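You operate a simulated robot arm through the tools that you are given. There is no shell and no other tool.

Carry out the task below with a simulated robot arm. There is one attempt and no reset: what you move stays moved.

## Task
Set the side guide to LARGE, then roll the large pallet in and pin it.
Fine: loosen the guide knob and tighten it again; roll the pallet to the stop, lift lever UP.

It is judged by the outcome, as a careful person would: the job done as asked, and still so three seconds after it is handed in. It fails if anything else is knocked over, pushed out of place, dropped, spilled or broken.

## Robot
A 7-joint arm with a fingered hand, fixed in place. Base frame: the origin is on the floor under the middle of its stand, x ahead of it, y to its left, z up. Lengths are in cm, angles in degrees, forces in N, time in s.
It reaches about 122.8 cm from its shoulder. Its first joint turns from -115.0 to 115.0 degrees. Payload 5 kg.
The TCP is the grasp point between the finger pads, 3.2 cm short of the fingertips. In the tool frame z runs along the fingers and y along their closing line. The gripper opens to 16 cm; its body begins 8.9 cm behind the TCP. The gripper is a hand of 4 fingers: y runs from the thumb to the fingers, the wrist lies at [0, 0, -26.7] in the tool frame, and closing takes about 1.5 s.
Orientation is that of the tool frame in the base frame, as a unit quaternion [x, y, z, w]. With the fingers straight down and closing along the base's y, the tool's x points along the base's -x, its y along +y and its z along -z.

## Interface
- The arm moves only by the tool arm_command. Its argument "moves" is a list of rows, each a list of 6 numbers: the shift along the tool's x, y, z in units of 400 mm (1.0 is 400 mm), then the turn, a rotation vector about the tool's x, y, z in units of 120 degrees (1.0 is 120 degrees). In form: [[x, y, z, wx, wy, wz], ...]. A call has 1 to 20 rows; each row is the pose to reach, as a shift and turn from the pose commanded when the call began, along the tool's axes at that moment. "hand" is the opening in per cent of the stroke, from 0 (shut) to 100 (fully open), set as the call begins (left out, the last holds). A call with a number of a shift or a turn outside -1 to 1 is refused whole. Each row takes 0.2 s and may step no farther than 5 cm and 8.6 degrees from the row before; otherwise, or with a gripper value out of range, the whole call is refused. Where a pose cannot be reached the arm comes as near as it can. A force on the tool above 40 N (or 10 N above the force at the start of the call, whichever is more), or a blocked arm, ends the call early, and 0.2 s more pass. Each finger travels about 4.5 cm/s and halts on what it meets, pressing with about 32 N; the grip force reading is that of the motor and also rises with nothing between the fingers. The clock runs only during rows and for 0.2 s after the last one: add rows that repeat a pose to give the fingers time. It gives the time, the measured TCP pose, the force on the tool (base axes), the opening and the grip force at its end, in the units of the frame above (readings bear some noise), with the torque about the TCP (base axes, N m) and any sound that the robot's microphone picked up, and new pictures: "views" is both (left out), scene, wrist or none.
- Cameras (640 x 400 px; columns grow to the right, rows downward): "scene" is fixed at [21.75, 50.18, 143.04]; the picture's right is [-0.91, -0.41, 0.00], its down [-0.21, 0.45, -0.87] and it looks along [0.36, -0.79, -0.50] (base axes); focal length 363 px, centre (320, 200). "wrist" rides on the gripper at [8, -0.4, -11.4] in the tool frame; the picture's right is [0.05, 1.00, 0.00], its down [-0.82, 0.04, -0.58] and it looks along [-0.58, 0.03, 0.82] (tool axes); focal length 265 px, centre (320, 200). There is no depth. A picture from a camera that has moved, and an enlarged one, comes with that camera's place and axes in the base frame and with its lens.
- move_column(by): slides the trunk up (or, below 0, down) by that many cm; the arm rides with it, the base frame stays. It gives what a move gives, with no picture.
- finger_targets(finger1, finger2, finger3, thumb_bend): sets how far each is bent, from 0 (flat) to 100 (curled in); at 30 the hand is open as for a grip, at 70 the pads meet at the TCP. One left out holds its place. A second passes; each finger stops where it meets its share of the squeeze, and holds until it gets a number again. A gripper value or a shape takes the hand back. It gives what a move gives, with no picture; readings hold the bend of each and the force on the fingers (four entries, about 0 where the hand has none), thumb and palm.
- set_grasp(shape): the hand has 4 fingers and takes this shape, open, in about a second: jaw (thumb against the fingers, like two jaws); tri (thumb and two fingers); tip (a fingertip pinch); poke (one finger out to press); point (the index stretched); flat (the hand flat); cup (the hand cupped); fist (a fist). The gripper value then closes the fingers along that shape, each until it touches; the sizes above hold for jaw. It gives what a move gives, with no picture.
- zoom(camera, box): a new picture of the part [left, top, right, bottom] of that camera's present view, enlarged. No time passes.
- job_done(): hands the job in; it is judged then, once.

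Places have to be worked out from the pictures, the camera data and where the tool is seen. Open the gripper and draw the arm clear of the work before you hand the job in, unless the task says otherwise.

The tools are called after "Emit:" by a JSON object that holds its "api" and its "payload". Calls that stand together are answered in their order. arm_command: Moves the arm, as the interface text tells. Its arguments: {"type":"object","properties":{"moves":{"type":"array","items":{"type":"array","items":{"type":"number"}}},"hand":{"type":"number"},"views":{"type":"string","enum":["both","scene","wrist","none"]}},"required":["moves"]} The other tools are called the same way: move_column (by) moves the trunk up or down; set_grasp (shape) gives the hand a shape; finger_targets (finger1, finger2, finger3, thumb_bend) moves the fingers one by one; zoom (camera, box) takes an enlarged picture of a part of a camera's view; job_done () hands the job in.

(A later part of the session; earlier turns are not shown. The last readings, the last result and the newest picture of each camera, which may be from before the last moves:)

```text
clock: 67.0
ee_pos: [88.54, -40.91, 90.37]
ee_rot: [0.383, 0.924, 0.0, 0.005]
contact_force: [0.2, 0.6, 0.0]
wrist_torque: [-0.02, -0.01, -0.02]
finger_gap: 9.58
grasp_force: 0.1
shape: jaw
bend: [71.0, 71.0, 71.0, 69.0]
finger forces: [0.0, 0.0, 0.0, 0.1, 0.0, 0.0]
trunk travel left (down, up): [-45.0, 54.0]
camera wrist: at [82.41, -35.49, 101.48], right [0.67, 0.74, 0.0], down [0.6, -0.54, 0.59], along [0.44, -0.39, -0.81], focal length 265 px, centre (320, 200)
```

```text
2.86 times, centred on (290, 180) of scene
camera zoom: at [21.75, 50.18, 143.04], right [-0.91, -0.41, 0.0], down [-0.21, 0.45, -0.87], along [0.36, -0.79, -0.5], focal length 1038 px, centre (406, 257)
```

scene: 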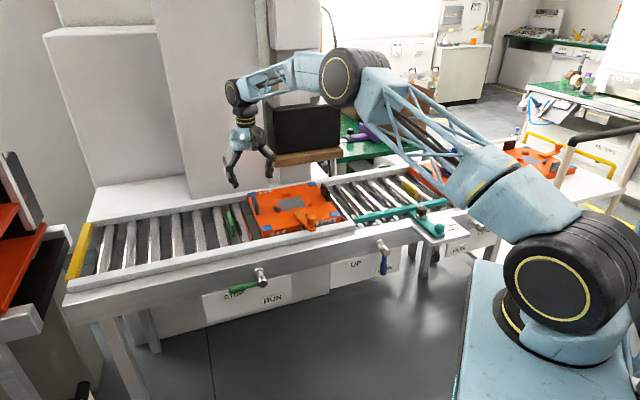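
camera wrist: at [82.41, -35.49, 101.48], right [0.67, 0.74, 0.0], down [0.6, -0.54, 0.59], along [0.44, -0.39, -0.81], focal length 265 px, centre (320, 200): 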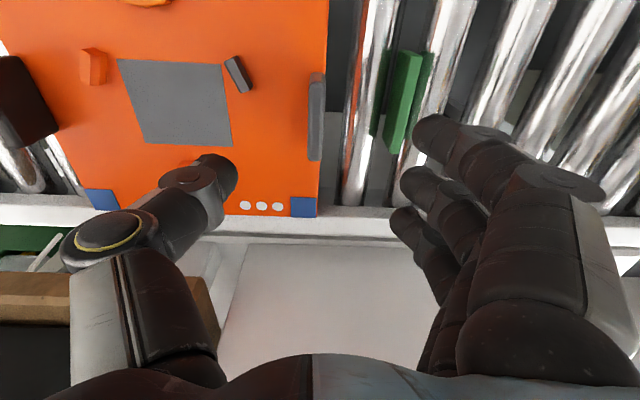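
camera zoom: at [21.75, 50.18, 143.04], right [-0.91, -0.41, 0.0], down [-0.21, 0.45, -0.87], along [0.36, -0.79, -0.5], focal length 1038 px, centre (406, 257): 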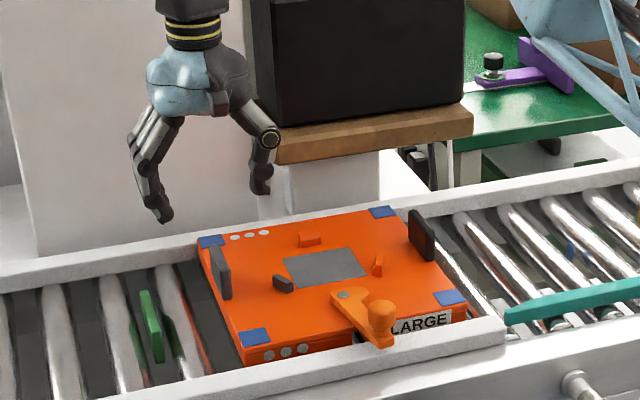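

The grey plate is right below the hand (top ≈ z 80, pallet deck ≈ z 75). I'll descend with the hand at 60 % to TCP z≈80, thumb inside and fingers outside the plate.

Emit:
{"api": "arm_command", "payload": {"moves": [[0.005, -0.003, 0.06, 0, 0, 0], [0.01, -0.006, 0.12, 0, 0, 0], [0.015, -0.0075, 0.17, 0, 0, 0], [0.015, -0.0075, 0.21, 0, 0, 0], [0.015, -0.0075, 0.24, 0, 0, 0], [0.015, -0.0075, 0.26, 0, 0, 0], [0.015, -0.0075, 0.26, 0, 0, 0]], "hand": 60}}

Emit:
{"api": "zoom", "payload": {"camera": "wrist", "box": [160, 60, 480, 300]}}

Emit:
{"api": "zoom", "payload": {"camera": "scene", "box": [200, 130, 340, 240]}}

```text
clock: 68.6
ee_pos: [87.97, -40.91, 80.0]
ee_rot: [0.384, 0.923, 0.0, 0.006]
contact_force: [1.2, 0.0, 0.3]
wrist_torque: [-0.02, -0.01, -0.03]
finger_gap: 9.55
grasp_force: 0.0
shape: jaw
bend: [71.0, 71.0, 71.0, 69.0]
finger forces: [0.0, 0.0, 0.0, 0.0, 0.0, 0.0]
trunk travel left (down, up): [-45.0, 54.0]
camera wrist: at [81.84, -35.4, 91.1], right [0.67, 0.74, 0.0], down [0.6, -0.54, 0.59], along [0.44, -0.39, -0.81], focal length 265 px, centre (320, 200)
```

scene: 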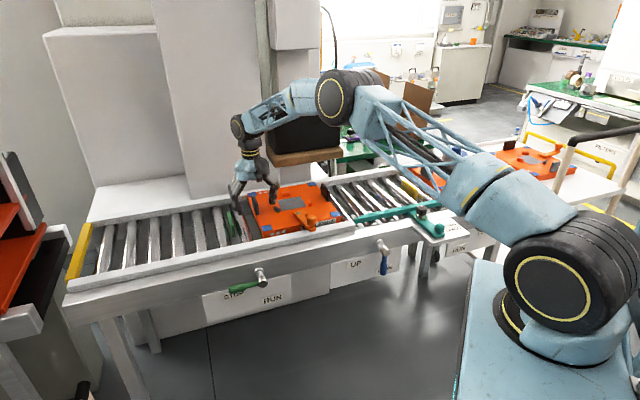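
wrist: 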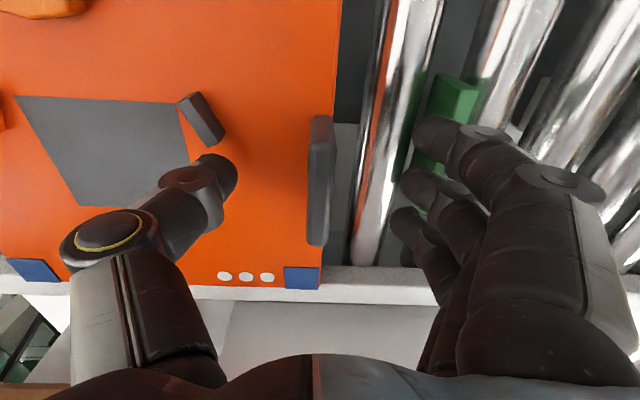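

```text
1.67 times, centred on (320, 180) of wrist
camera zoom: at [81.84, -35.4, 91.1], right [0.67, 0.74, 0.0], down [0.6, -0.54, 0.59], along [0.44, -0.39, -0.81], focal length 442 px, centre (320, 233)
```

zoom: 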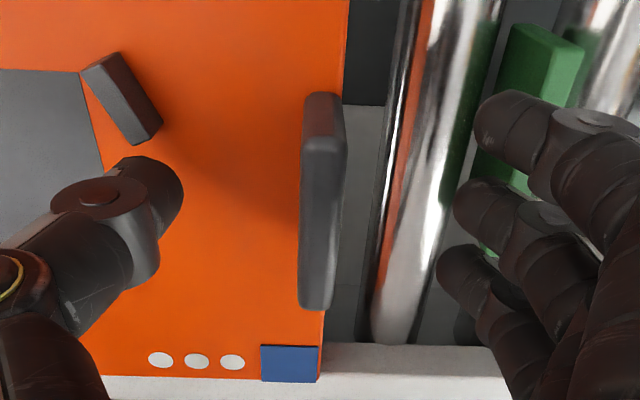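

```text
3.64 times, centred on (270, 185) of scene
camera zoom: at [21.75, 50.18, 143.04], right [-0.91, -0.41, 0.0], down [-0.21, 0.45, -0.87], along [0.36, -0.79, -0.5], focal length 1321 px, centre (502, 254)
```

zoom: 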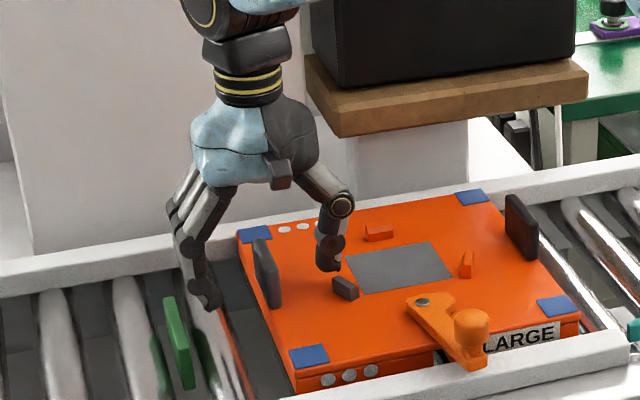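

The plate is centred between thumb and fingers. Closing to grip it gently.

Emit:
{"api": "arm_command", "payload": {"moves": [[0, 0, 0, 0, 0, 0], [0, 0, 0, 0, 0, 0], [0, 0, 0, 0, 0, 0], [0, 0, 0, 0, 0, 0], [0, 0, 0, 0, 0, 0], [0, 0, 0, 0, 0, 0], [0, 0, 0, 0, 0, 0]], "hand": 4}}

Emit:
{"api": "zoom", "payload": {"camera": "scene", "box": [200, 130, 340, 240]}}

```text
clock: 70.2
ee_pos: [88.02, -40.82, 79.9]
ee_rot: [0.384, 0.923, -0.001, 0.005]
contact_force: [1.0, 1.1, -0.2]
wrist_torque: [0.06, -0.05, -0.05]
finger_gap: 0.9
grasp_force: 31.9
shape: jaw
bend: [71.0, 71.0, 71.0, 70.0]
finger forces: [9.6, 9.7, 9.6, 0.1, 27.8, 0.1]
trunk travel left (down, up): [-45.0, 54.0]
camera wrist: at [81.85, -35.39, 91.08], right [0.67, 0.74, 0.0], down [0.6, -0.54, 0.59], along [0.44, -0.39, -0.81], focal length 265 px, centre (320, 200)
```

scene: 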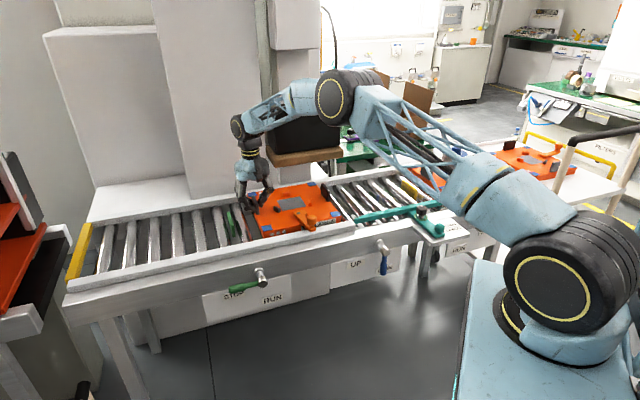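
wrist: 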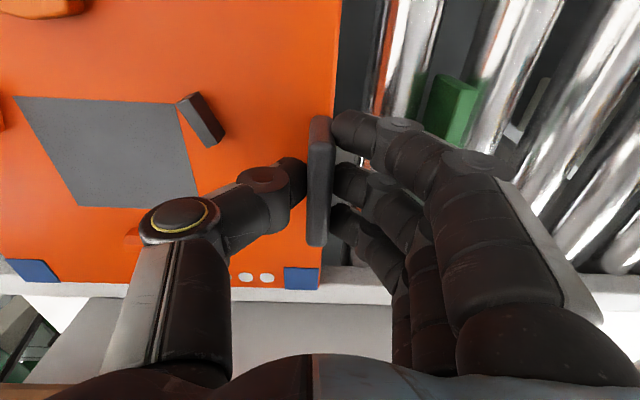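

```text
3.64 times, centred on (270, 185) of scene
camera zoom: at [21.75, 50.18, 143.04], right [-0.91, -0.41, 0.0], down [-0.21, 0.45, -0.87], along [0.36, -0.79, -0.5], focal length 1321 px, centre (502, 254)
```

zoom: 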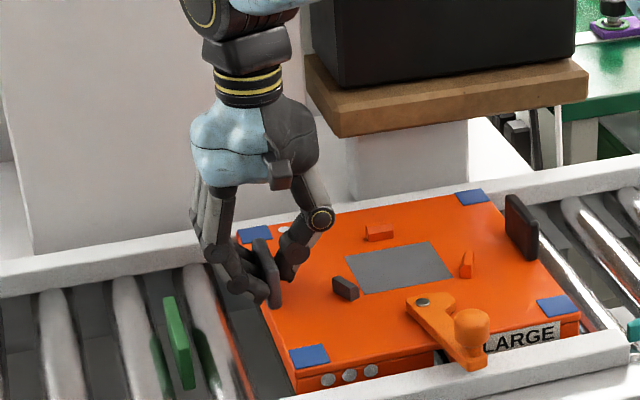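

Firm, even grip on the plate. Now I roll the pallet toward the guide (tool −y), first 8 cm at moderate speed, watching side forces.

Emit:
{"api": "arm_command", "payload": {"moves": [[0, -0.02, 0, 0, 0, 0], [0, -0.05, 0, 0, 0, 0], [0, -0.09, 0, 0, 0, 0], [0, -0.13, 0, 0, 0, 0], [0, -0.17, 0, 0, 0, 0], [0, -0.2, 0, 0, 0, 0], [0, -0.2, 0, 0, 0, 0]], "hand": 4}}

Emit:
{"api": "zoom", "payload": {"camera": "scene", "box": [240, 130, 440, 250]}}

```text
clock: 71.8
ee_pos: [82.3, -46.53, 80.06]
ee_rot: [0.383, 0.924, 0.0, 0.005]
contact_force: [-1.6, -0.7, 0.8]
wrist_torque: [0.02, -0.02, -0.01]
finger_gap: 0.89
grasp_force: 33.1
shape: jaw
bend: [71.0, 71.0, 71.0, 70.0]
finger forces: [9.5, 9.5, 9.6, 0.1, 29.6, 0.0]
trunk travel left (down, up): [-45.0, 54.0]
camera wrist: at [76.14, -41.13, 91.07], right [0.67, 0.74, 0.0], down [0.6, -0.54, 0.59], along [0.44, -0.39, -0.81], focal length 265 px, centre (320, 200)
```

scene: 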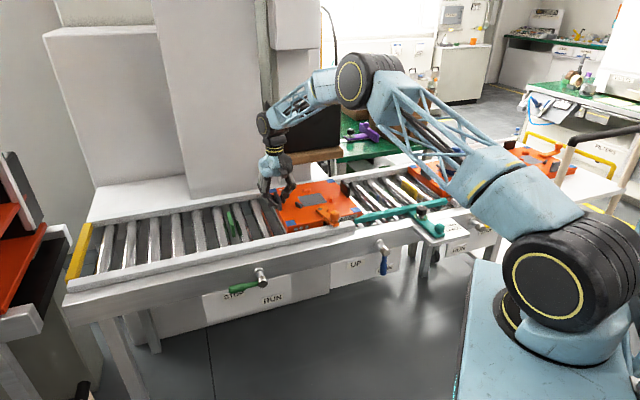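
wrist: 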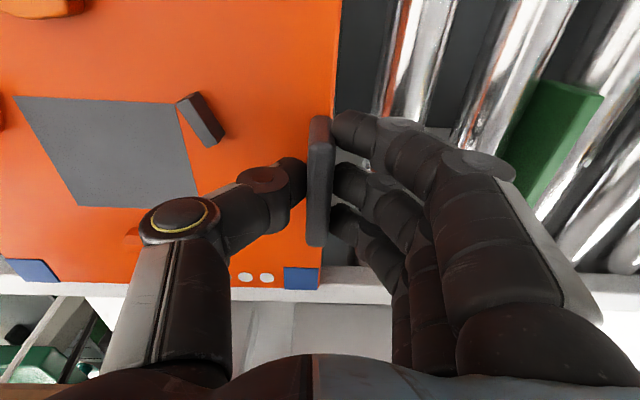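

```text
3.20 times, centred on (340, 190) of scene
camera zoom: at [21.75, 50.18, 143.04], right [-0.91, -0.41, 0.0], down [-0.21, 0.45, -0.87], along [0.36, -0.79, -0.5], focal length 1162 px, centre (256, 232)
```

zoom: 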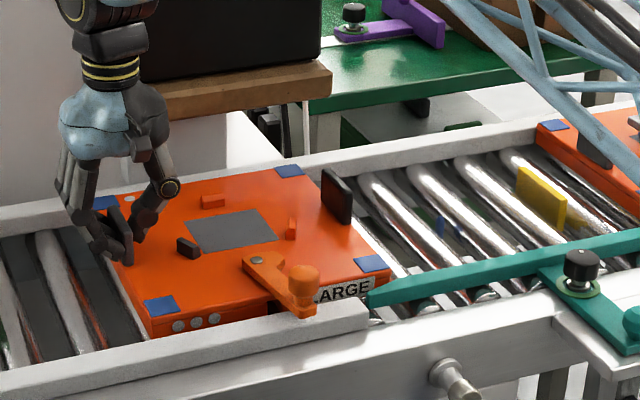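

The pallet rolls with almost no resistance and stays parallel to the rail. I'll zoom on the gap between its leading near corner and the guide's tip.

Emit:
{"api": "zoom", "payload": {"camera": "scene", "box": [335, 185, 415, 240]}}

```text
7.27 times, centred on (375, 212) of scene
camera zoom: at [21.75, 50.18, 143.04], right [-0.91, -0.41, 0.0], down [-0.21, 0.45, -0.87], along [0.36, -0.79, -0.5], focal length 2642 px, centre (-80, 109)
```

zoom: 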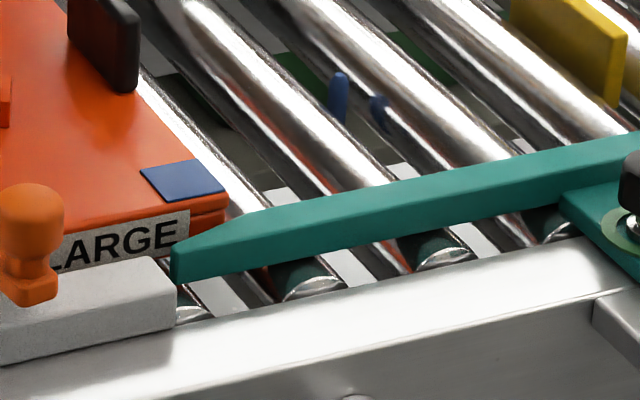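

The guide tip clears the pallet's side. I continue 18 cm more at a steady pace.

Emit:
{"api": "arm_command", "payload": {"moves": [[0, -0.02, 0, 0, 0, 0], [0, -0.05, 0, 0, 0, 0], [0, -0.085, 0, 0, 0, 0], [0, -0.12, 0, 0, 0, 0], [0, -0.155, 0, 0, 0, 0], [0, -0.19, 0, 0, 0, 0], [0, -0.225, 0, 0, 0, 0], [0, -0.26, 0, 0, 0, 0], [0, -0.295, 0, 0, 0, 0], [0, -0.33, 0, 0, 0, 0], [0, -0.365, 0, 0, 0, 0], [0, -0.4, 0, 0, 0, 0], [0, -0.43, 0, 0, 0, 0], [0, -0.45, 0, 0, 0, 0], [0, -0.45, 0, 0, 0, 0]], "hand": 4}}

Emit:
{"api": "zoom", "payload": {"camera": "scene", "box": [290, 150, 470, 260]}}

```text
clock: 75.0
ee_pos: [69.47, -59.26, 79.74]
ee_rot: [0.383, 0.924, -0.001, 0.005]
contact_force: [0.1, 0.9, 3.5]
wrist_torque: [0.06, -0.04, -0.03]
finger_gap: 0.9
grasp_force: 31.9
shape: jaw
bend: [71.0, 71.0, 71.0, 70.0]
finger forces: [10.0, 10.0, 9.9, 0.0, 30.1, 0.0]
trunk travel left (down, up): [-45.0, 54.0]
camera wrist: at [63.38, -53.83, 91.05], right [0.67, 0.74, 0.0], down [0.6, -0.54, 0.59], along [0.44, -0.39, -0.81], focal length 265 px, centre (320, 200)
```

scene: 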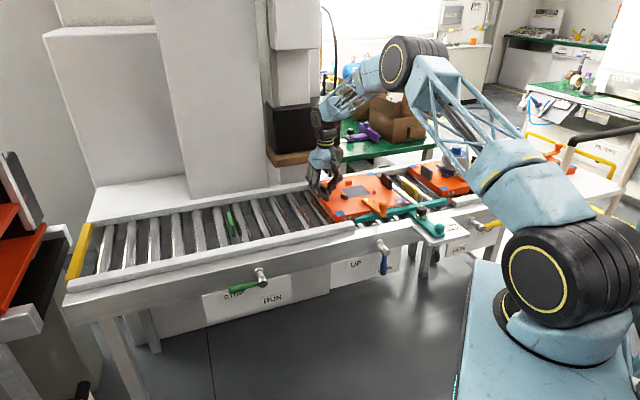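
wrist: 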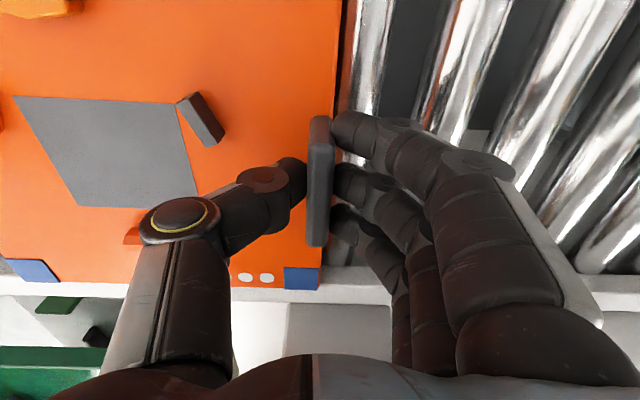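

```text
3.56 times, centred on (380, 205) of scene
camera zoom: at [21.75, 50.18, 143.04], right [-0.91, -0.41, 0.0], down [-0.21, 0.45, -0.87], along [0.36, -0.79, -0.5], focal length 1292 px, centre (107, 182)
```

zoom: 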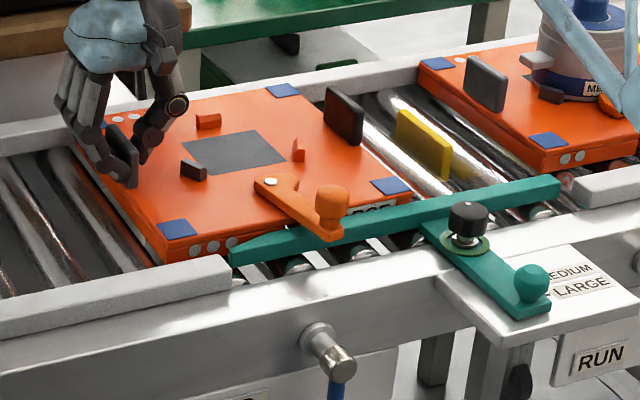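

About 9 cm remain to the yellow stop, with the pallet's lever passing over the guide bar without contact. I'll roll 7 cm more, then close in slowly.

Emit:
{"api": "arm_command", "payload": {"moves": [[0, -0.02, 0, 0, 0, 0], [0, -0.045, 0, 0, 0, 0], [0, -0.07, 0, 0, 0, 0], [0, -0.095, 0, 0, 0, 0], [0, -0.12, 0, 0, 0, 0], [0, -0.145, 0, 0, 0, 0], [0, -0.16, 0, 0, 0, 0], [0, -0.175, 0, 0, 0, 0], [0, -0.175, 0, 0, 0, 0]], "hand": 4}}

Emit:
{"api": "zoom", "payload": {"camera": "scene", "box": [330, 150, 470, 250]}}

```text
clock: 77.0
ee_pos: [64.64, -64.29, 79.81]
ee_rot: [0.383, 0.924, -0.001, 0.006]
contact_force: [-1.0, -0.2, 6.4]
wrist_torque: [0.05, -0.02, 0.0]
finger_gap: 0.9
grasp_force: 32.6
shape: jaw
bend: [71.0, 71.0, 71.0, 70.0]
finger forces: [10.0, 10.1, 10.1, 0.0, 30.9, 0.1]
trunk travel left (down, up): [-45.0, 54.0]
camera wrist: at [58.44, -58.75, 91.04], right [0.67, 0.74, 0.0], down [0.6, -0.54, 0.59], along [0.44, -0.39, -0.81], focal length 265 px, centre (320, 200)
```

scene: 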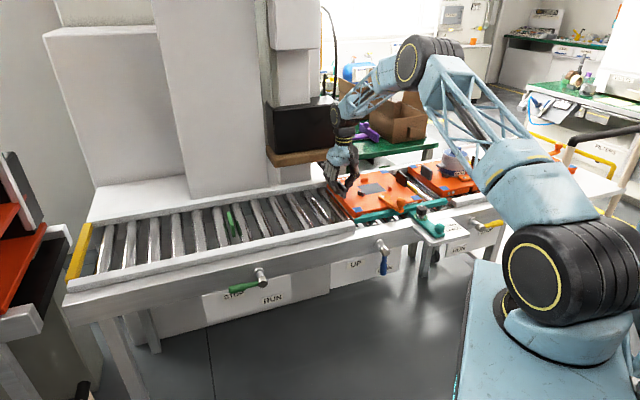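
wrist: 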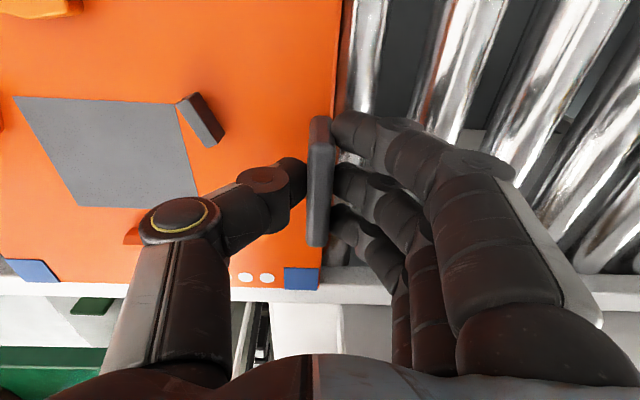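

```text
4.00 times, centred on (400, 200) of scene
camera zoom: at [21.75, 50.18, 143.04], right [-0.91, -0.41, 0.0], down [-0.21, 0.45, -0.87], along [0.36, -0.79, -0.5], focal length 1453 px, centre (0, 200)
```

zoom: 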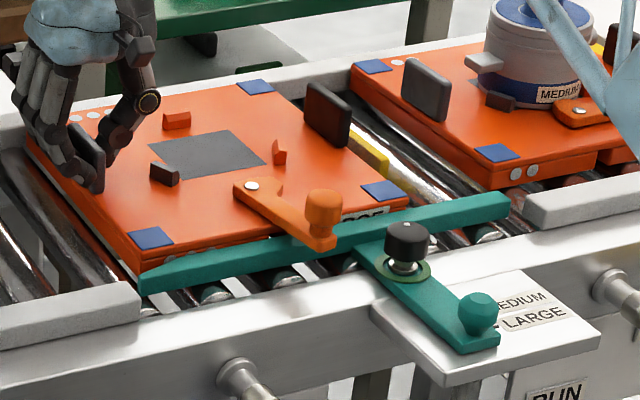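

Almost there. I'll creep forward 2 cm in small steps, easing up 1 mm to relieve the slight vertical load.

Emit:
{"api": "arm_command", "payload": {"moves": [[0, -0.008, -0.002, 0, 0, 0], [0, -0.016, -0.003, 0, 0, 0], [0, -0.024, -0.004, 0, 0, 0], [0, -0.032, -0.004, 0, 0, 0], [0, -0.04, -0.004, 0, 0, 0], [0, -0.048, -0.004, 0, 0, 0], [0, -0.048, -0.004, 0, 0, 0]], "hand": 4}}

Emit:
{"api": "zoom", "payload": {"camera": "scene", "box": [330, 150, 470, 250]}}

```text
clock: 78.6
ee_pos: [63.21, -65.54, 79.82]
ee_rot: [0.383, 0.924, 0.0, 0.006]
contact_force: [0.1, 0.9, -0.1]
wrist_torque: [0.05, -0.05, 0.01]
finger_gap: 0.88
grasp_force: 31.4
shape: jaw
bend: [71.0, 71.0, 71.0, 70.0]
finger forces: [9.8, 9.7, 9.8, 0.0, 28.8, 0.0]
trunk travel left (down, up): [-45.0, 54.0]
camera wrist: at [57.16, -60.12, 91.09], right [0.67, 0.74, 0.0], down [0.6, -0.54, 0.59], along [0.44, -0.39, -0.81], focal length 265 px, centre (320, 200)
```

scene: 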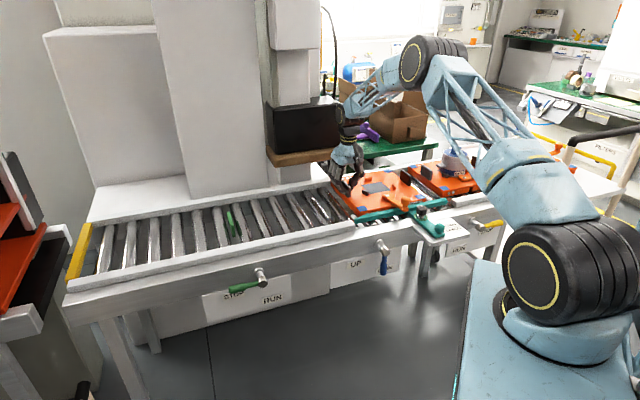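
wrist: 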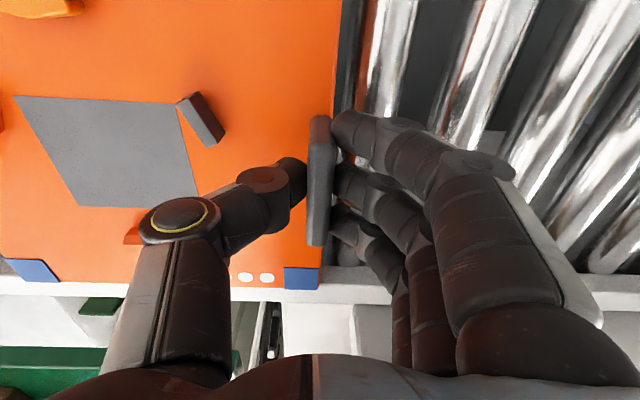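

```text
4.00 times, centred on (400, 200) of scene
camera zoom: at [21.75, 50.18, 143.04], right [-0.91, -0.41, 0.0], down [-0.21, 0.45, -0.87], along [0.36, -0.79, -0.5], focal length 1453 px, centre (0, 200)
```

zoom: 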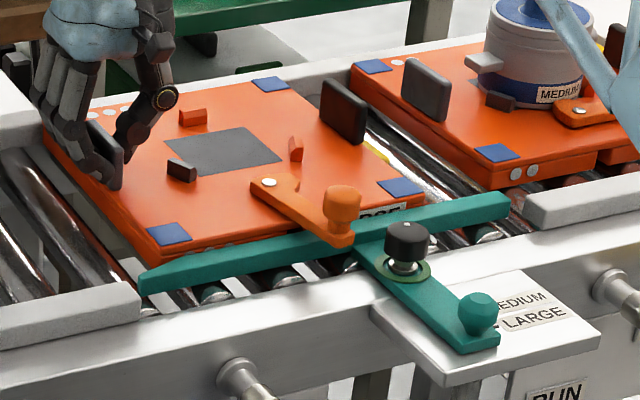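

Still free (no force). Creep another 2 cm.

Emit:
{"api": "arm_command", "payload": {"moves": [[0, -0.007, 0, 0, 0, 0], [0, -0.014, 0, 0, 0, 0], [0, -0.021, 0, 0, 0, 0], [0, -0.028, 0, 0, 0, 0], [0, -0.035, 0, 0, 0, 0], [0, -0.042, 0, 0, 0, 0], [0, -0.05, 0, 0, 0, 0], [0, -0.05, 0, 0, 0, 0]], "hand": 4, "views": "scene"}}

Emit:
{"api": "zoom", "payload": {"camera": "scene", "box": [330, 150, 470, 250]}}

```text
clock: 80.4
ee_pos: [62.0, -66.61, 80.06]
ee_rot: [0.382, 0.924, 0.0, 0.007]
contact_force: [23.0, 28.3, -1.6]
wrist_torque: [0.72, -0.63, 0.04]
finger_gap: 0.82
grasp_force: 31.9
shape: jaw
bend: [71.0, 71.0, 71.0, 70.0]
finger forces: [17.1, 17.0, 17.0, 0.0, 15.8, 0.0]
trunk travel left (down, up): [-45.0, 54.0]
```

scene: 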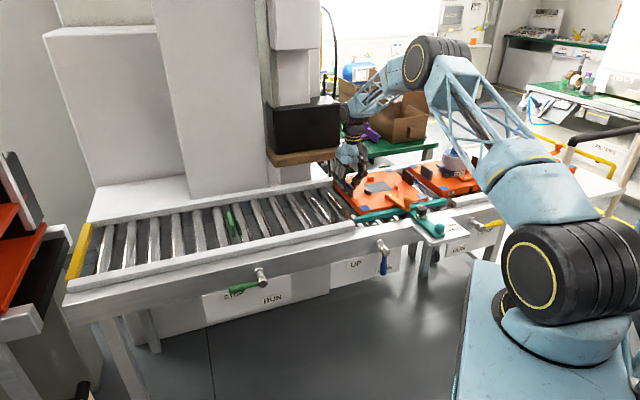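

```text
4.00 times, centred on (400, 200) of scene
camera zoom: at [21.75, 50.18, 143.04], right [-0.91, -0.41, 0.0], down [-0.21, 0.45, -0.87], along [0.36, -0.79, -0.5], focal length 1453 px, centre (0, 200)
```

zoom: 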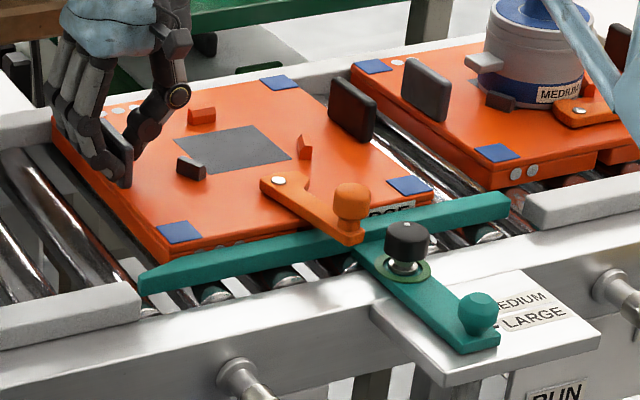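

The pallet has hit the stop (36 N push-back). I'll ease the push off 3 mm, keeping it against the stop, and then open the hand.

Emit:
{"api": "arm_command", "payload": {"moves": [[0, 0.004, 0, 0, 0, 0], [0, 0.008, 0, 0, 0, 0], [0, 0.008, 0, 0, 0, 0]], "hand": 4, "views": "none"}}

Emit:
{"api": "arm_command", "payload": {"moves": [[0, 0, 0, 0, 0, 0], [0, 0, 0, 0, 0, 0], [0, 0, 0, 0, 0, 0], [0, 0, 0, 0, 0, 0], [0, 0, 0, 0, 0, 0], [0, 0, 0, 0, 0, 0]], "hand": 40}}

Emit:
{"api": "zoom", "payload": {"camera": "scene", "box": [330, 150, 470, 250]}}

```text
clock: 81.2
ee_pos: [62.18, -66.66, 80.01]
ee_rot: [0.384, 0.923, -0.001, 0.006]
contact_force: [17.1, 20.1, 1.6]
wrist_torque: [0.65, -0.57, 0.07]
finger_gap: 0.82
grasp_force: 32.4
shape: jaw
bend: [71.0, 71.0, 71.0, 70.0]
finger forces: [15.2, 15.4, 15.6, 0.0, 19.2, 0.1]
trunk travel left (down, up): [-45.0, 54.0]
```

```text
clock: 82.6
ee_pos: [62.07, -66.8, 80.05]
ee_rot: [0.383, 0.924, -0.001, 0.006]
contact_force: [0.2, 0.6, 0.1]
wrist_torque: [-0.02, -0.02, 0.01]
finger_gap: 6.35
grasp_force: 0.1
shape: jaw
bend: [73.0, 73.0, 73.0, 70.0]
finger forces: [0.0, 0.0, 0.0, 0.0, 0.0, 0.1]
trunk travel left (down, up): [-45.0, 54.0]
camera wrist: at [55.96, -61.31, 91.13], right [0.67, 0.74, 0.0], down [0.6, -0.54, 0.59], along [0.44, -0.39, -0.81], focal length 265 px, centre (320, 200)
```

scene: 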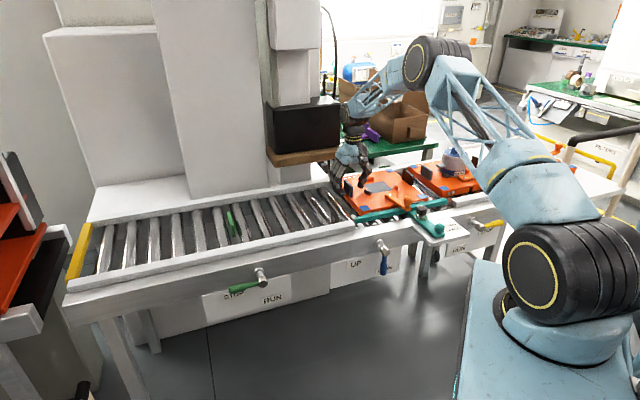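
wrist: 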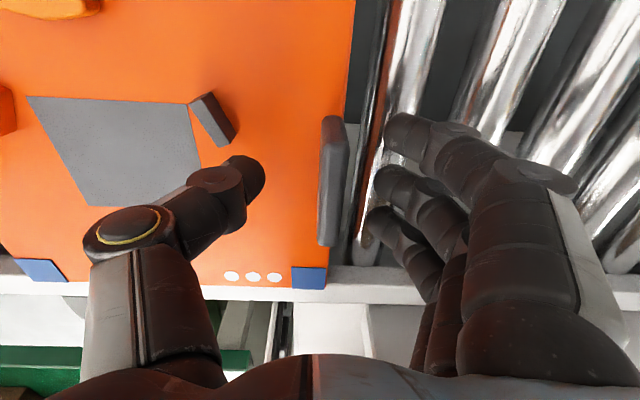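

```text
4.00 times, centred on (400, 200) of scene
camera zoom: at [21.75, 50.18, 143.04], right [-0.91, -0.41, 0.0], down [-0.21, 0.45, -0.87], along [0.36, -0.79, -0.5], focal length 1453 px, centre (0, 200)
```

zoom: 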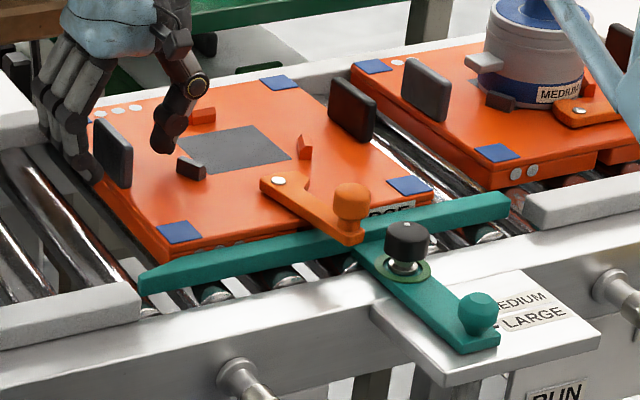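

The pallet sits against the stop and didn't move on release. I'll lift the hand straight up 12 cm clear of the plate.

Emit:
{"api": "arm_command", "payload": {"moves": [[0, 0, -0.06, 0, 0, 0], [0, 0, -0.14, 0, 0, 0], [0, 0, -0.22, 0, 0, 0], [0, 0, -0.3, 0, 0, 0], [0, 0, -0.3, 0, 0, 0]], "hand": 45}}

Emit:
{"api": "zoom", "payload": {"camera": "scene", "box": [330, 150, 470, 250]}}

```text
clock: 83.8
ee_pos: [61.96, -66.76, 92.03]
ee_rot: [0.384, 0.924, 0.0, 0.005]
contact_force: [0.9, 0.1, 0.0]
wrist_torque: [-0.01, -0.02, 0.03]
finger_gap: 7.11
grasp_force: 0.2
shape: jaw
bend: [73.0, 73.0, 73.0, 70.0]
finger forces: [0.0, 0.1, 0.1, 0.0, 0.0, 0.0]
trunk travel left (down, up): [-45.0, 54.0]
camera wrist: at [55.83, -61.24, 103.16], right [0.67, 0.74, 0.0], down [0.6, -0.54, 0.59], along [0.44, -0.39, -0.81], focal length 265 px, centre (320, 200)
```

scene: 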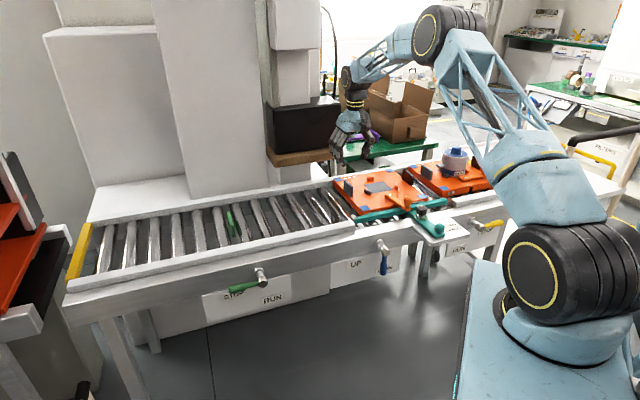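
wrist: 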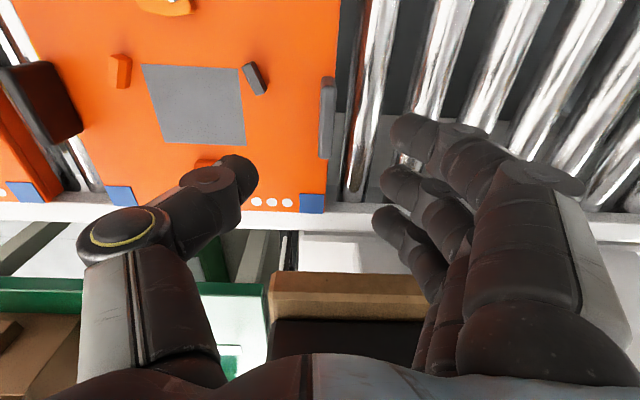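

```text
4.00 times, centred on (400, 200) of scene
camera zoom: at [21.75, 50.18, 143.04], right [-0.91, -0.41, 0.0], down [-0.21, 0.45, -0.87], along [0.36, -0.79, -0.5], focal length 1453 px, centre (0, 200)
```

zoom: 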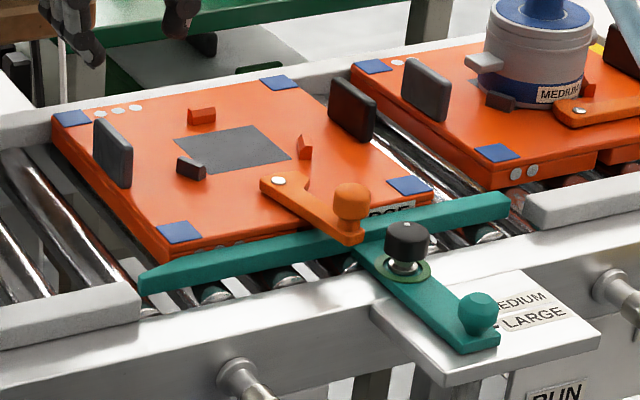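

Everything is steady. Now I close the hand and retreat 34 cm toward the robot (tool +x), shifting 5.7 cm along the conveyor and tilting the fingers 45° forward, ready to reach the blue lever from the front.

Emit:
{"api": "arm_command", "payload": {"moves": [[0.05, -0.01, 0, 0, 0, 0], [0.15, -0.025, 0, 0, 0, 0], [0.25, -0.04, 0, 0, -0.03, 0], [0.35, -0.055, 0, 0, -0.075, 0], [0.45, -0.07, 0, 0, -0.125, 0], [0.55, -0.09, 0, 0, -0.18, 0], [0.65, -0.11, 0, 0, -0.235, 0], [0.75, -0.13, 0, 0, -0.29, 0], [0.82, -0.1425, 0, 0, -0.34, 0], [0.85, -0.1425, 0, 0, -0.375, 0], [0.85, -0.1425, 0, 0, -0.375, 0]], "hand": 0}}

```text
clock: 86.2
ee_pos: [33.8, -46.62, 91.59]
ee_rot: [0.353, 0.851, -0.147, 0.36]
contact_force: [0.5, -0.2, -0.2]
wrist_torque: [0.01, 0.0, 0.02]
finger_gap: 0.0
grasp_force: 32.5
shape: jaw
bend: [69.0, 63.0, 69.0, 67.0]
finger forces: [0.1, 0.0, 0.0, 0.1, 0.1, 0.0]
trunk travel left (down, up): [-45.0, 54.0]
camera wrist: at [23.83, -37.17, 93.68], right [0.68, 0.73, -0.03], down [0.14, -0.08, 0.99], along [0.72, -0.68, -0.16], focal length 265 px, centre (320, 200)
```

scene: 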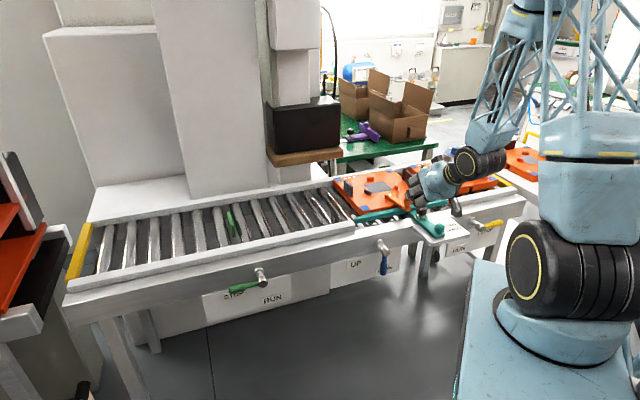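
wrist: 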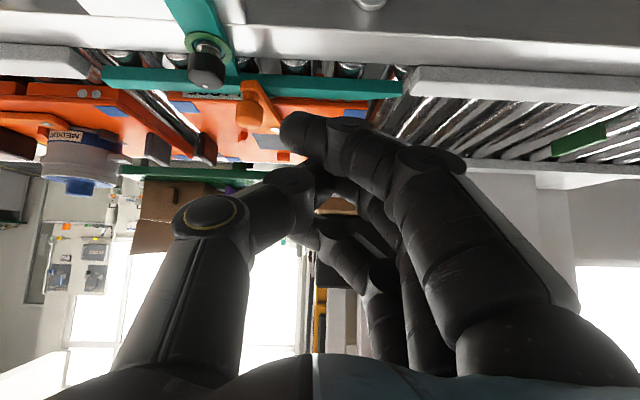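

The arm is comfortably posed in front of the conveyor (TCP a≈-9, b≈57 in conveyor axes, z≈91.6). I'll lower the trunk 30 cm so the fingers come down to the lever's height, well in front of it.

Emit:
{"api": "move_column", "payload": {"by": -15}}

Emit:
{"api": "arm_command", "payload": {"moves": [[0, 0, 0, 0, 0, 0]], "hand": 0}}

```text
clock: 87.9
ee_pos: [33.8, -46.66, 76.63]
ee_rot: [0.354, 0.851, -0.148, 0.358]
contact_force: [-0.6, -0.9, 0.8]
wrist_torque: [0.04, 0.0, 0.03]
finger_gap: 0.01
grasp_force: 32.0
shape: jaw
bend: [69.0, 63.0, 69.0, 67.0]
finger forces: [0.1, 0.1, 0.0, 0.0, 0.0, 0.1]
trunk travel left (down, up): [-30.0, 69.0]
```

```text
clock: 88.3
ee_pos: [33.81, -46.65, 76.57]
ee_rot: [0.354, 0.851, -0.147, 0.359]
contact_force: [-0.1, -0.2, 0.4]
wrist_torque: [-0.03, 0.0, 0.0]
finger_gap: 0.0
grasp_force: 31.8
shape: jaw
bend: [69.0, 63.0, 69.0, 67.0]
finger forces: [0.0, 0.1, 0.0, 0.0, 0.0, 0.1]
trunk travel left (down, up): [-30.0, 69.0]
camera wrist: at [23.84, -37.2, 78.69], right [0.68, 0.73, -0.03], down [0.14, -0.08, 0.99], along [0.72, -0.68, -0.16], focal length 265 px, centre (320, 200)
```

scene: 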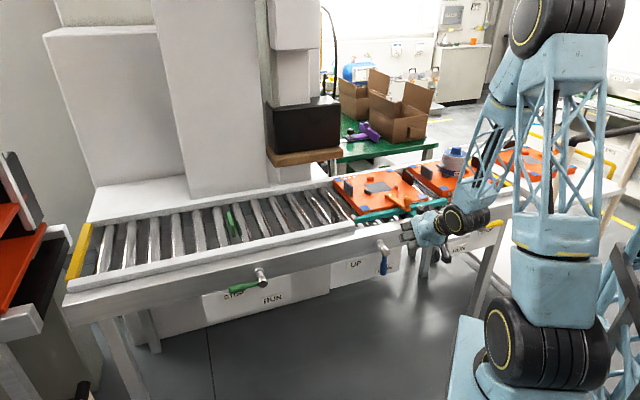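
wrist: 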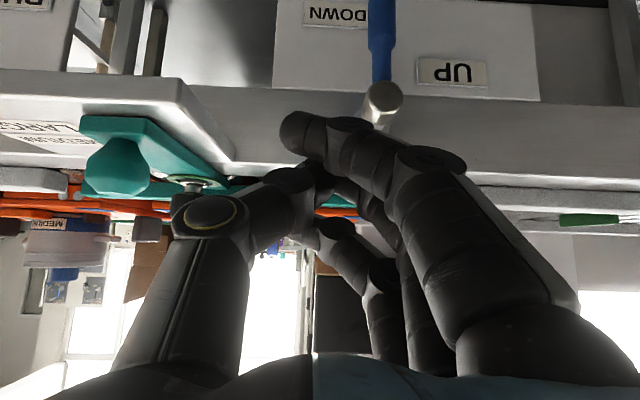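

The lever is clearly in view (cap at about [41.8, -47.3, 67], handle hanging to DOWN, UP label on the far side along +a). I'll lower the trunk another 15 cm to bring the fingers to the handle's height.

Emit:
{"api": "move_column", "payload": {"by": -15}}

Emit:
{"api": "arm_command", "payload": {"moves": [[0, 0, 0, 0, 0, 0]], "hand": 0}}

Emit:
{"api": "zoom", "payload": {"camera": "scene", "box": [340, 180, 500, 300]}}

```text
clock: 90.1
ee_pos: [33.79, -46.57, 61.56]
ee_rot: [0.354, 0.851, -0.147, 0.358]
contact_force: [-1.1, -0.1, 0.2]
wrist_torque: [0.0, 0.0, 0.0]
finger_gap: 0.0
grasp_force: 32.1
shape: jaw
bend: [69.0, 63.0, 69.0, 67.0]
finger forces: [0.0, 0.0, 0.1, 0.0, 0.1, 0.0]
trunk travel left (down, up): [-15.0, 84.0]
```

```text
clock: 90.5
ee_pos: [33.79, -46.69, 61.57]
ee_rot: [0.355, 0.851, -0.148, 0.358]
contact_force: [0.2, -0.3, 1.0]
wrist_torque: [0.05, 0.0, -0.02]
finger_gap: 0.0
grasp_force: 31.9
shape: jaw
bend: [69.0, 63.0, 69.0, 67.0]
finger forces: [0.0, 0.0, 0.0, 0.0, 0.0, 0.0]
trunk travel left (down, up): [-15.0, 84.0]
camera wrist: at [23.84, -37.19, 63.69], right [0.68, 0.73, -0.03], down [0.14, -0.08, 0.99], along [0.72, -0.68, -0.16], focal length 265 px, centre (320, 200)
```

scene: 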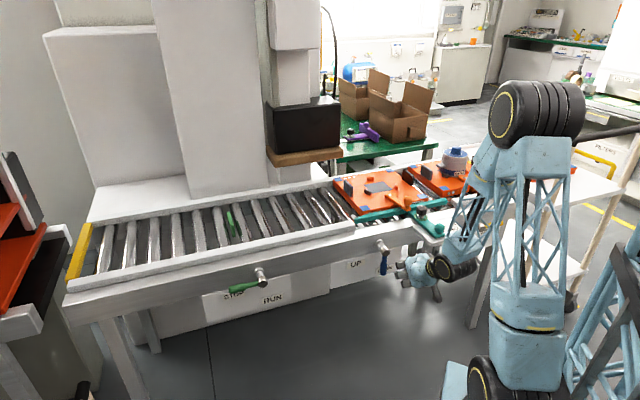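
wrist: 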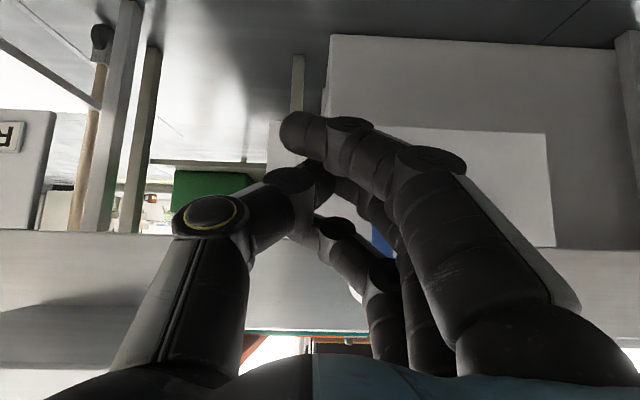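

```text
3.33 times, centred on (420, 240) of scene
camera zoom: at [21.75, 50.18, 143.04], right [-0.91, -0.41, 0.0], down [-0.21, 0.45, -0.87], along [0.36, -0.79, -0.5], focal length 1211 px, centre (-13, 67)
```

zoom: 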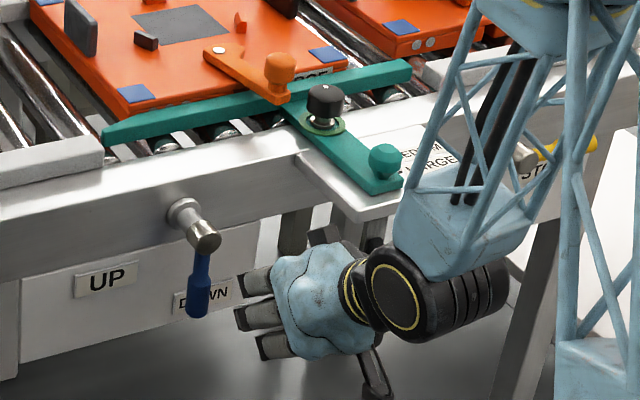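

The hand is at the lever's height, on its −a side and in front. Panel face is at about b≈68 and the handle plane at b≈63.3. I'll go down 4.6 cm, then forward 5.8 cm so the closed fingers sit beside the handle without touching.

Emit:
{"api": "arm_command", "payload": {"moves": [[0.04, 0, 0.04, 0, 0, 0], [0.0816, 0, 0.08, 0, 0, 0], [0.048, 0, 0.114, 0, 0, 0], [0.014, 0, 0.149, 0, 0, 0], [-0.02, 0, 0.1835, 0, 0, 0], [-0.02, 0, 0.1835, 0, 0, 0]], "hand": 0}}

Emit:
{"api": "zoom", "payload": {"camera": "scene", "box": [340, 200, 480, 300]}}

Emit:
{"api": "zoom", "payload": {"camera": "wrist", "box": [200, 40, 520, 300]}}

```text
clock: 91.9
ee_pos: [37.94, -50.59, 57.04]
ee_rot: [0.354, 0.851, -0.147, 0.359]
contact_force: [-2.1, -1.0, -1.0]
wrist_torque: [0.01, -0.08, 0.05]
finger_gap: 0.0
grasp_force: 32.1
shape: jaw
bend: [69.0, 63.0, 69.0, 67.0]
finger forces: [0.1, 0.0, 2.5, 0.1, 0.0, 0.1]
trunk travel left (down, up): [-15.0, 84.0]
camera wrist: at [27.93, -41.32, 59.15], right [0.68, 0.73, -0.03], down [0.14, -0.08, 0.99], along [0.72, -0.68, -0.16], focal length 265 px, centre (320, 200)
```

scene: 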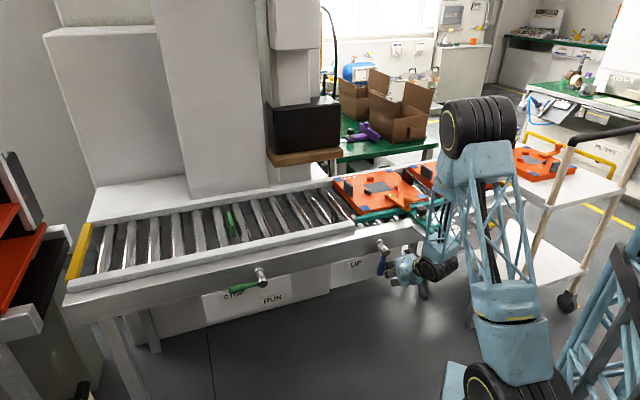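
wrist: 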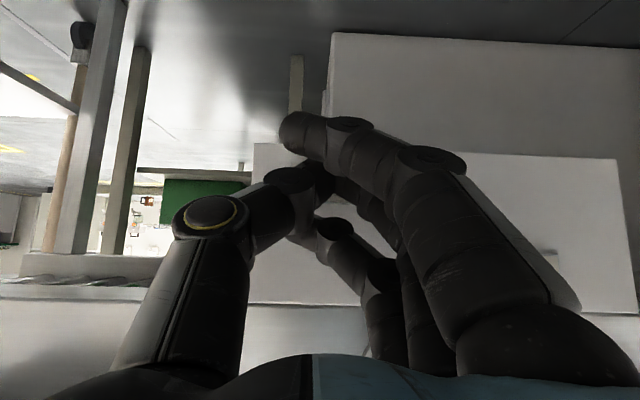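

```text
4.00 times, centred on (410, 250) of scene
camera zoom: at [21.75, 50.18, 143.04], right [-0.91, -0.41, 0.0], down [-0.21, 0.45, -0.87], along [0.36, -0.79, -0.5], focal length 1453 px, centre (-40, 0)
```

zoom: 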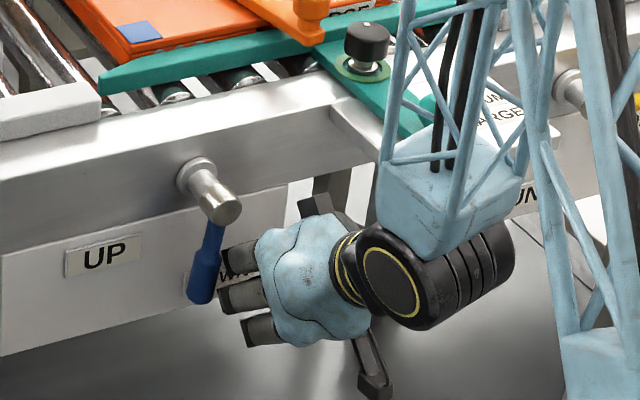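

```text
1.54 times, centred on (360, 170) of wrist
camera zoom: at [27.93, -41.32, 59.15], right [0.68, 0.73, -0.03], down [0.14, -0.08, 0.99], along [0.72, -0.68, -0.16], focal length 408 px, centre (258, 246)
```

zoom: 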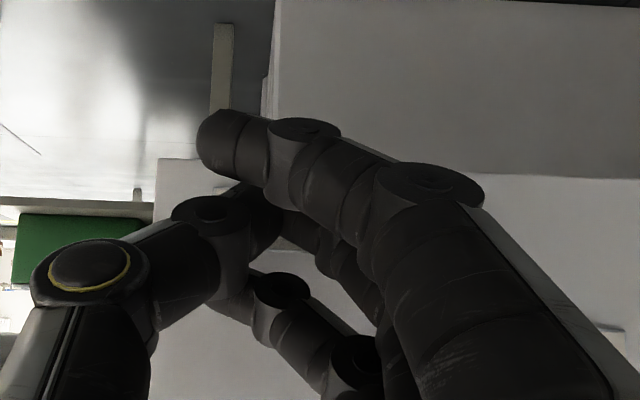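

Finger 3 is already lightly touching the handle (2.5 N). I'll start pushing along +a (tool +y) 3 cm and watch the lever.

Emit:
{"api": "arm_command", "payload": {"moves": [[0, 0.015, 0, 0, 0, 0], [0, 0.03, 0, 0, 0, 0], [0, 0.045, 0, 0, 0, 0], [0, 0.06, 0, 0, 0, 0], [0, 0.075, 0, 0, 0, 0], [0, 0.075, 0, 0, 0, 0]], "hand": 0, "views": "scene"}}

Emit:
{"api": "zoom", "payload": {"camera": "scene", "box": [340, 200, 480, 300]}}

```text
clock: 93.3
ee_pos: [39.96, -48.69, 57.02]
ee_rot: [0.354, 0.851, -0.146, 0.359]
contact_force: [-3.3, -0.4, -0.5]
wrist_torque: [0.0, -0.07, 0.02]
finger_gap: 0.0
grasp_force: 32.0
shape: jaw
bend: [69.0, 63.0, 69.0, 67.0]
finger forces: [0.0, 0.0, 1.8, 0.0, 0.0, 0.0]
trunk travel left (down, up): [-15.0, 84.0]
```

scene: 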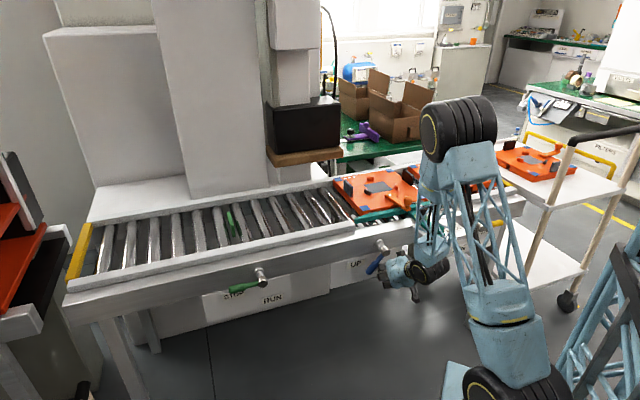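

```text
4.00 times, centred on (410, 250) of scene
camera zoom: at [21.75, 50.18, 143.04], right [-0.91, -0.41, 0.0], down [-0.21, 0.45, -0.87], along [0.36, -0.79, -0.5], focal length 1453 px, centre (-40, 0)
```

zoom: 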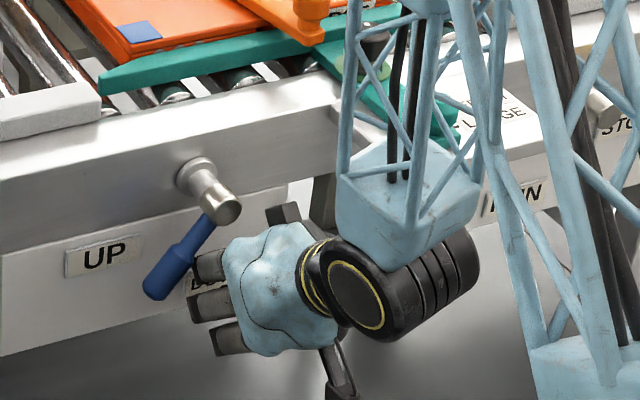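

The lever follows easily (about 42° now, ~3 N). To push nearer its tip and keep the fingers away from the hub, I'll slide the hand 4 cm along the lever direction (down and +a).

Emit:
{"api": "arm_command", "payload": {"moves": [[0.013, 0.0167, 0.013, 0, 0, 0], [0.0265, 0.0334, 0.026, 0, 0, 0], [0.04, 0.05, 0.039, 0, 0, 0], [0.053, 0.0668, 0.052, 0, 0, 0], [0.053, 0.0668, 0.052, 0, 0, 0]], "hand": 0}}

Emit:
{"api": "zoom", "payload": {"camera": "scene", "box": [320, 200, 460, 300]}}

```text
clock: 94.5
ee_pos: [41.98, -46.59, 54.15]
ee_rot: [0.354, 0.851, -0.146, 0.358]
contact_force: [-0.3, -0.5, -0.6]
wrist_torque: [-0.06, -0.02, 0.02]
finger_gap: 0.0
grasp_force: 31.9
shape: jaw
bend: [69.0, 63.0, 69.0, 67.0]
finger forces: [0.0, 0.0, 0.7, 0.0, 0.0, 0.1]
trunk travel left (down, up): [-15.0, 84.0]
camera wrist: at [31.95, -37.31, 56.23], right [0.68, 0.73, -0.03], down [0.14, -0.08, 0.99], along [0.72, -0.68, -0.16], focal length 265 px, centre (320, 200)
```

scene: 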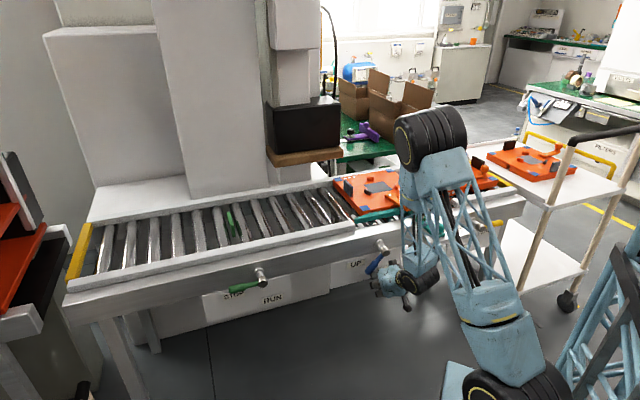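
wrist: 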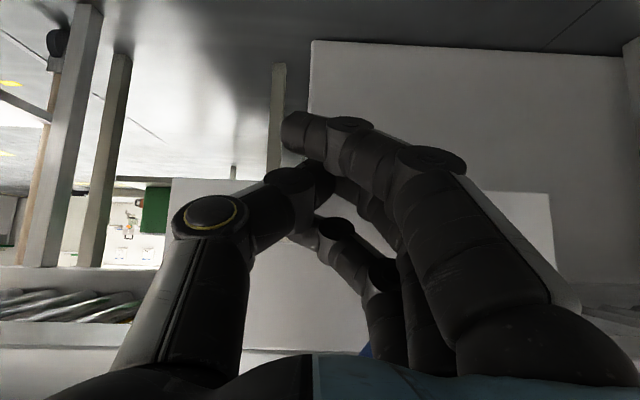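

```text
4.00 times, centred on (390, 250) of scene
camera zoom: at [21.75, 50.18, 143.04], right [-0.91, -0.41, 0.0], down [-0.21, 0.45, -0.87], along [0.36, -0.79, -0.5], focal length 1453 px, centre (40, 0)
```

zoom: 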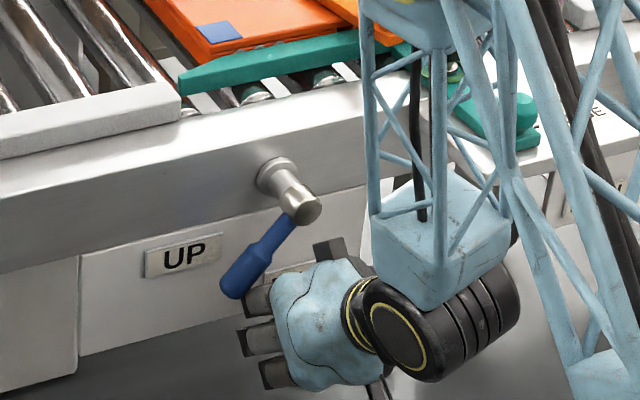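

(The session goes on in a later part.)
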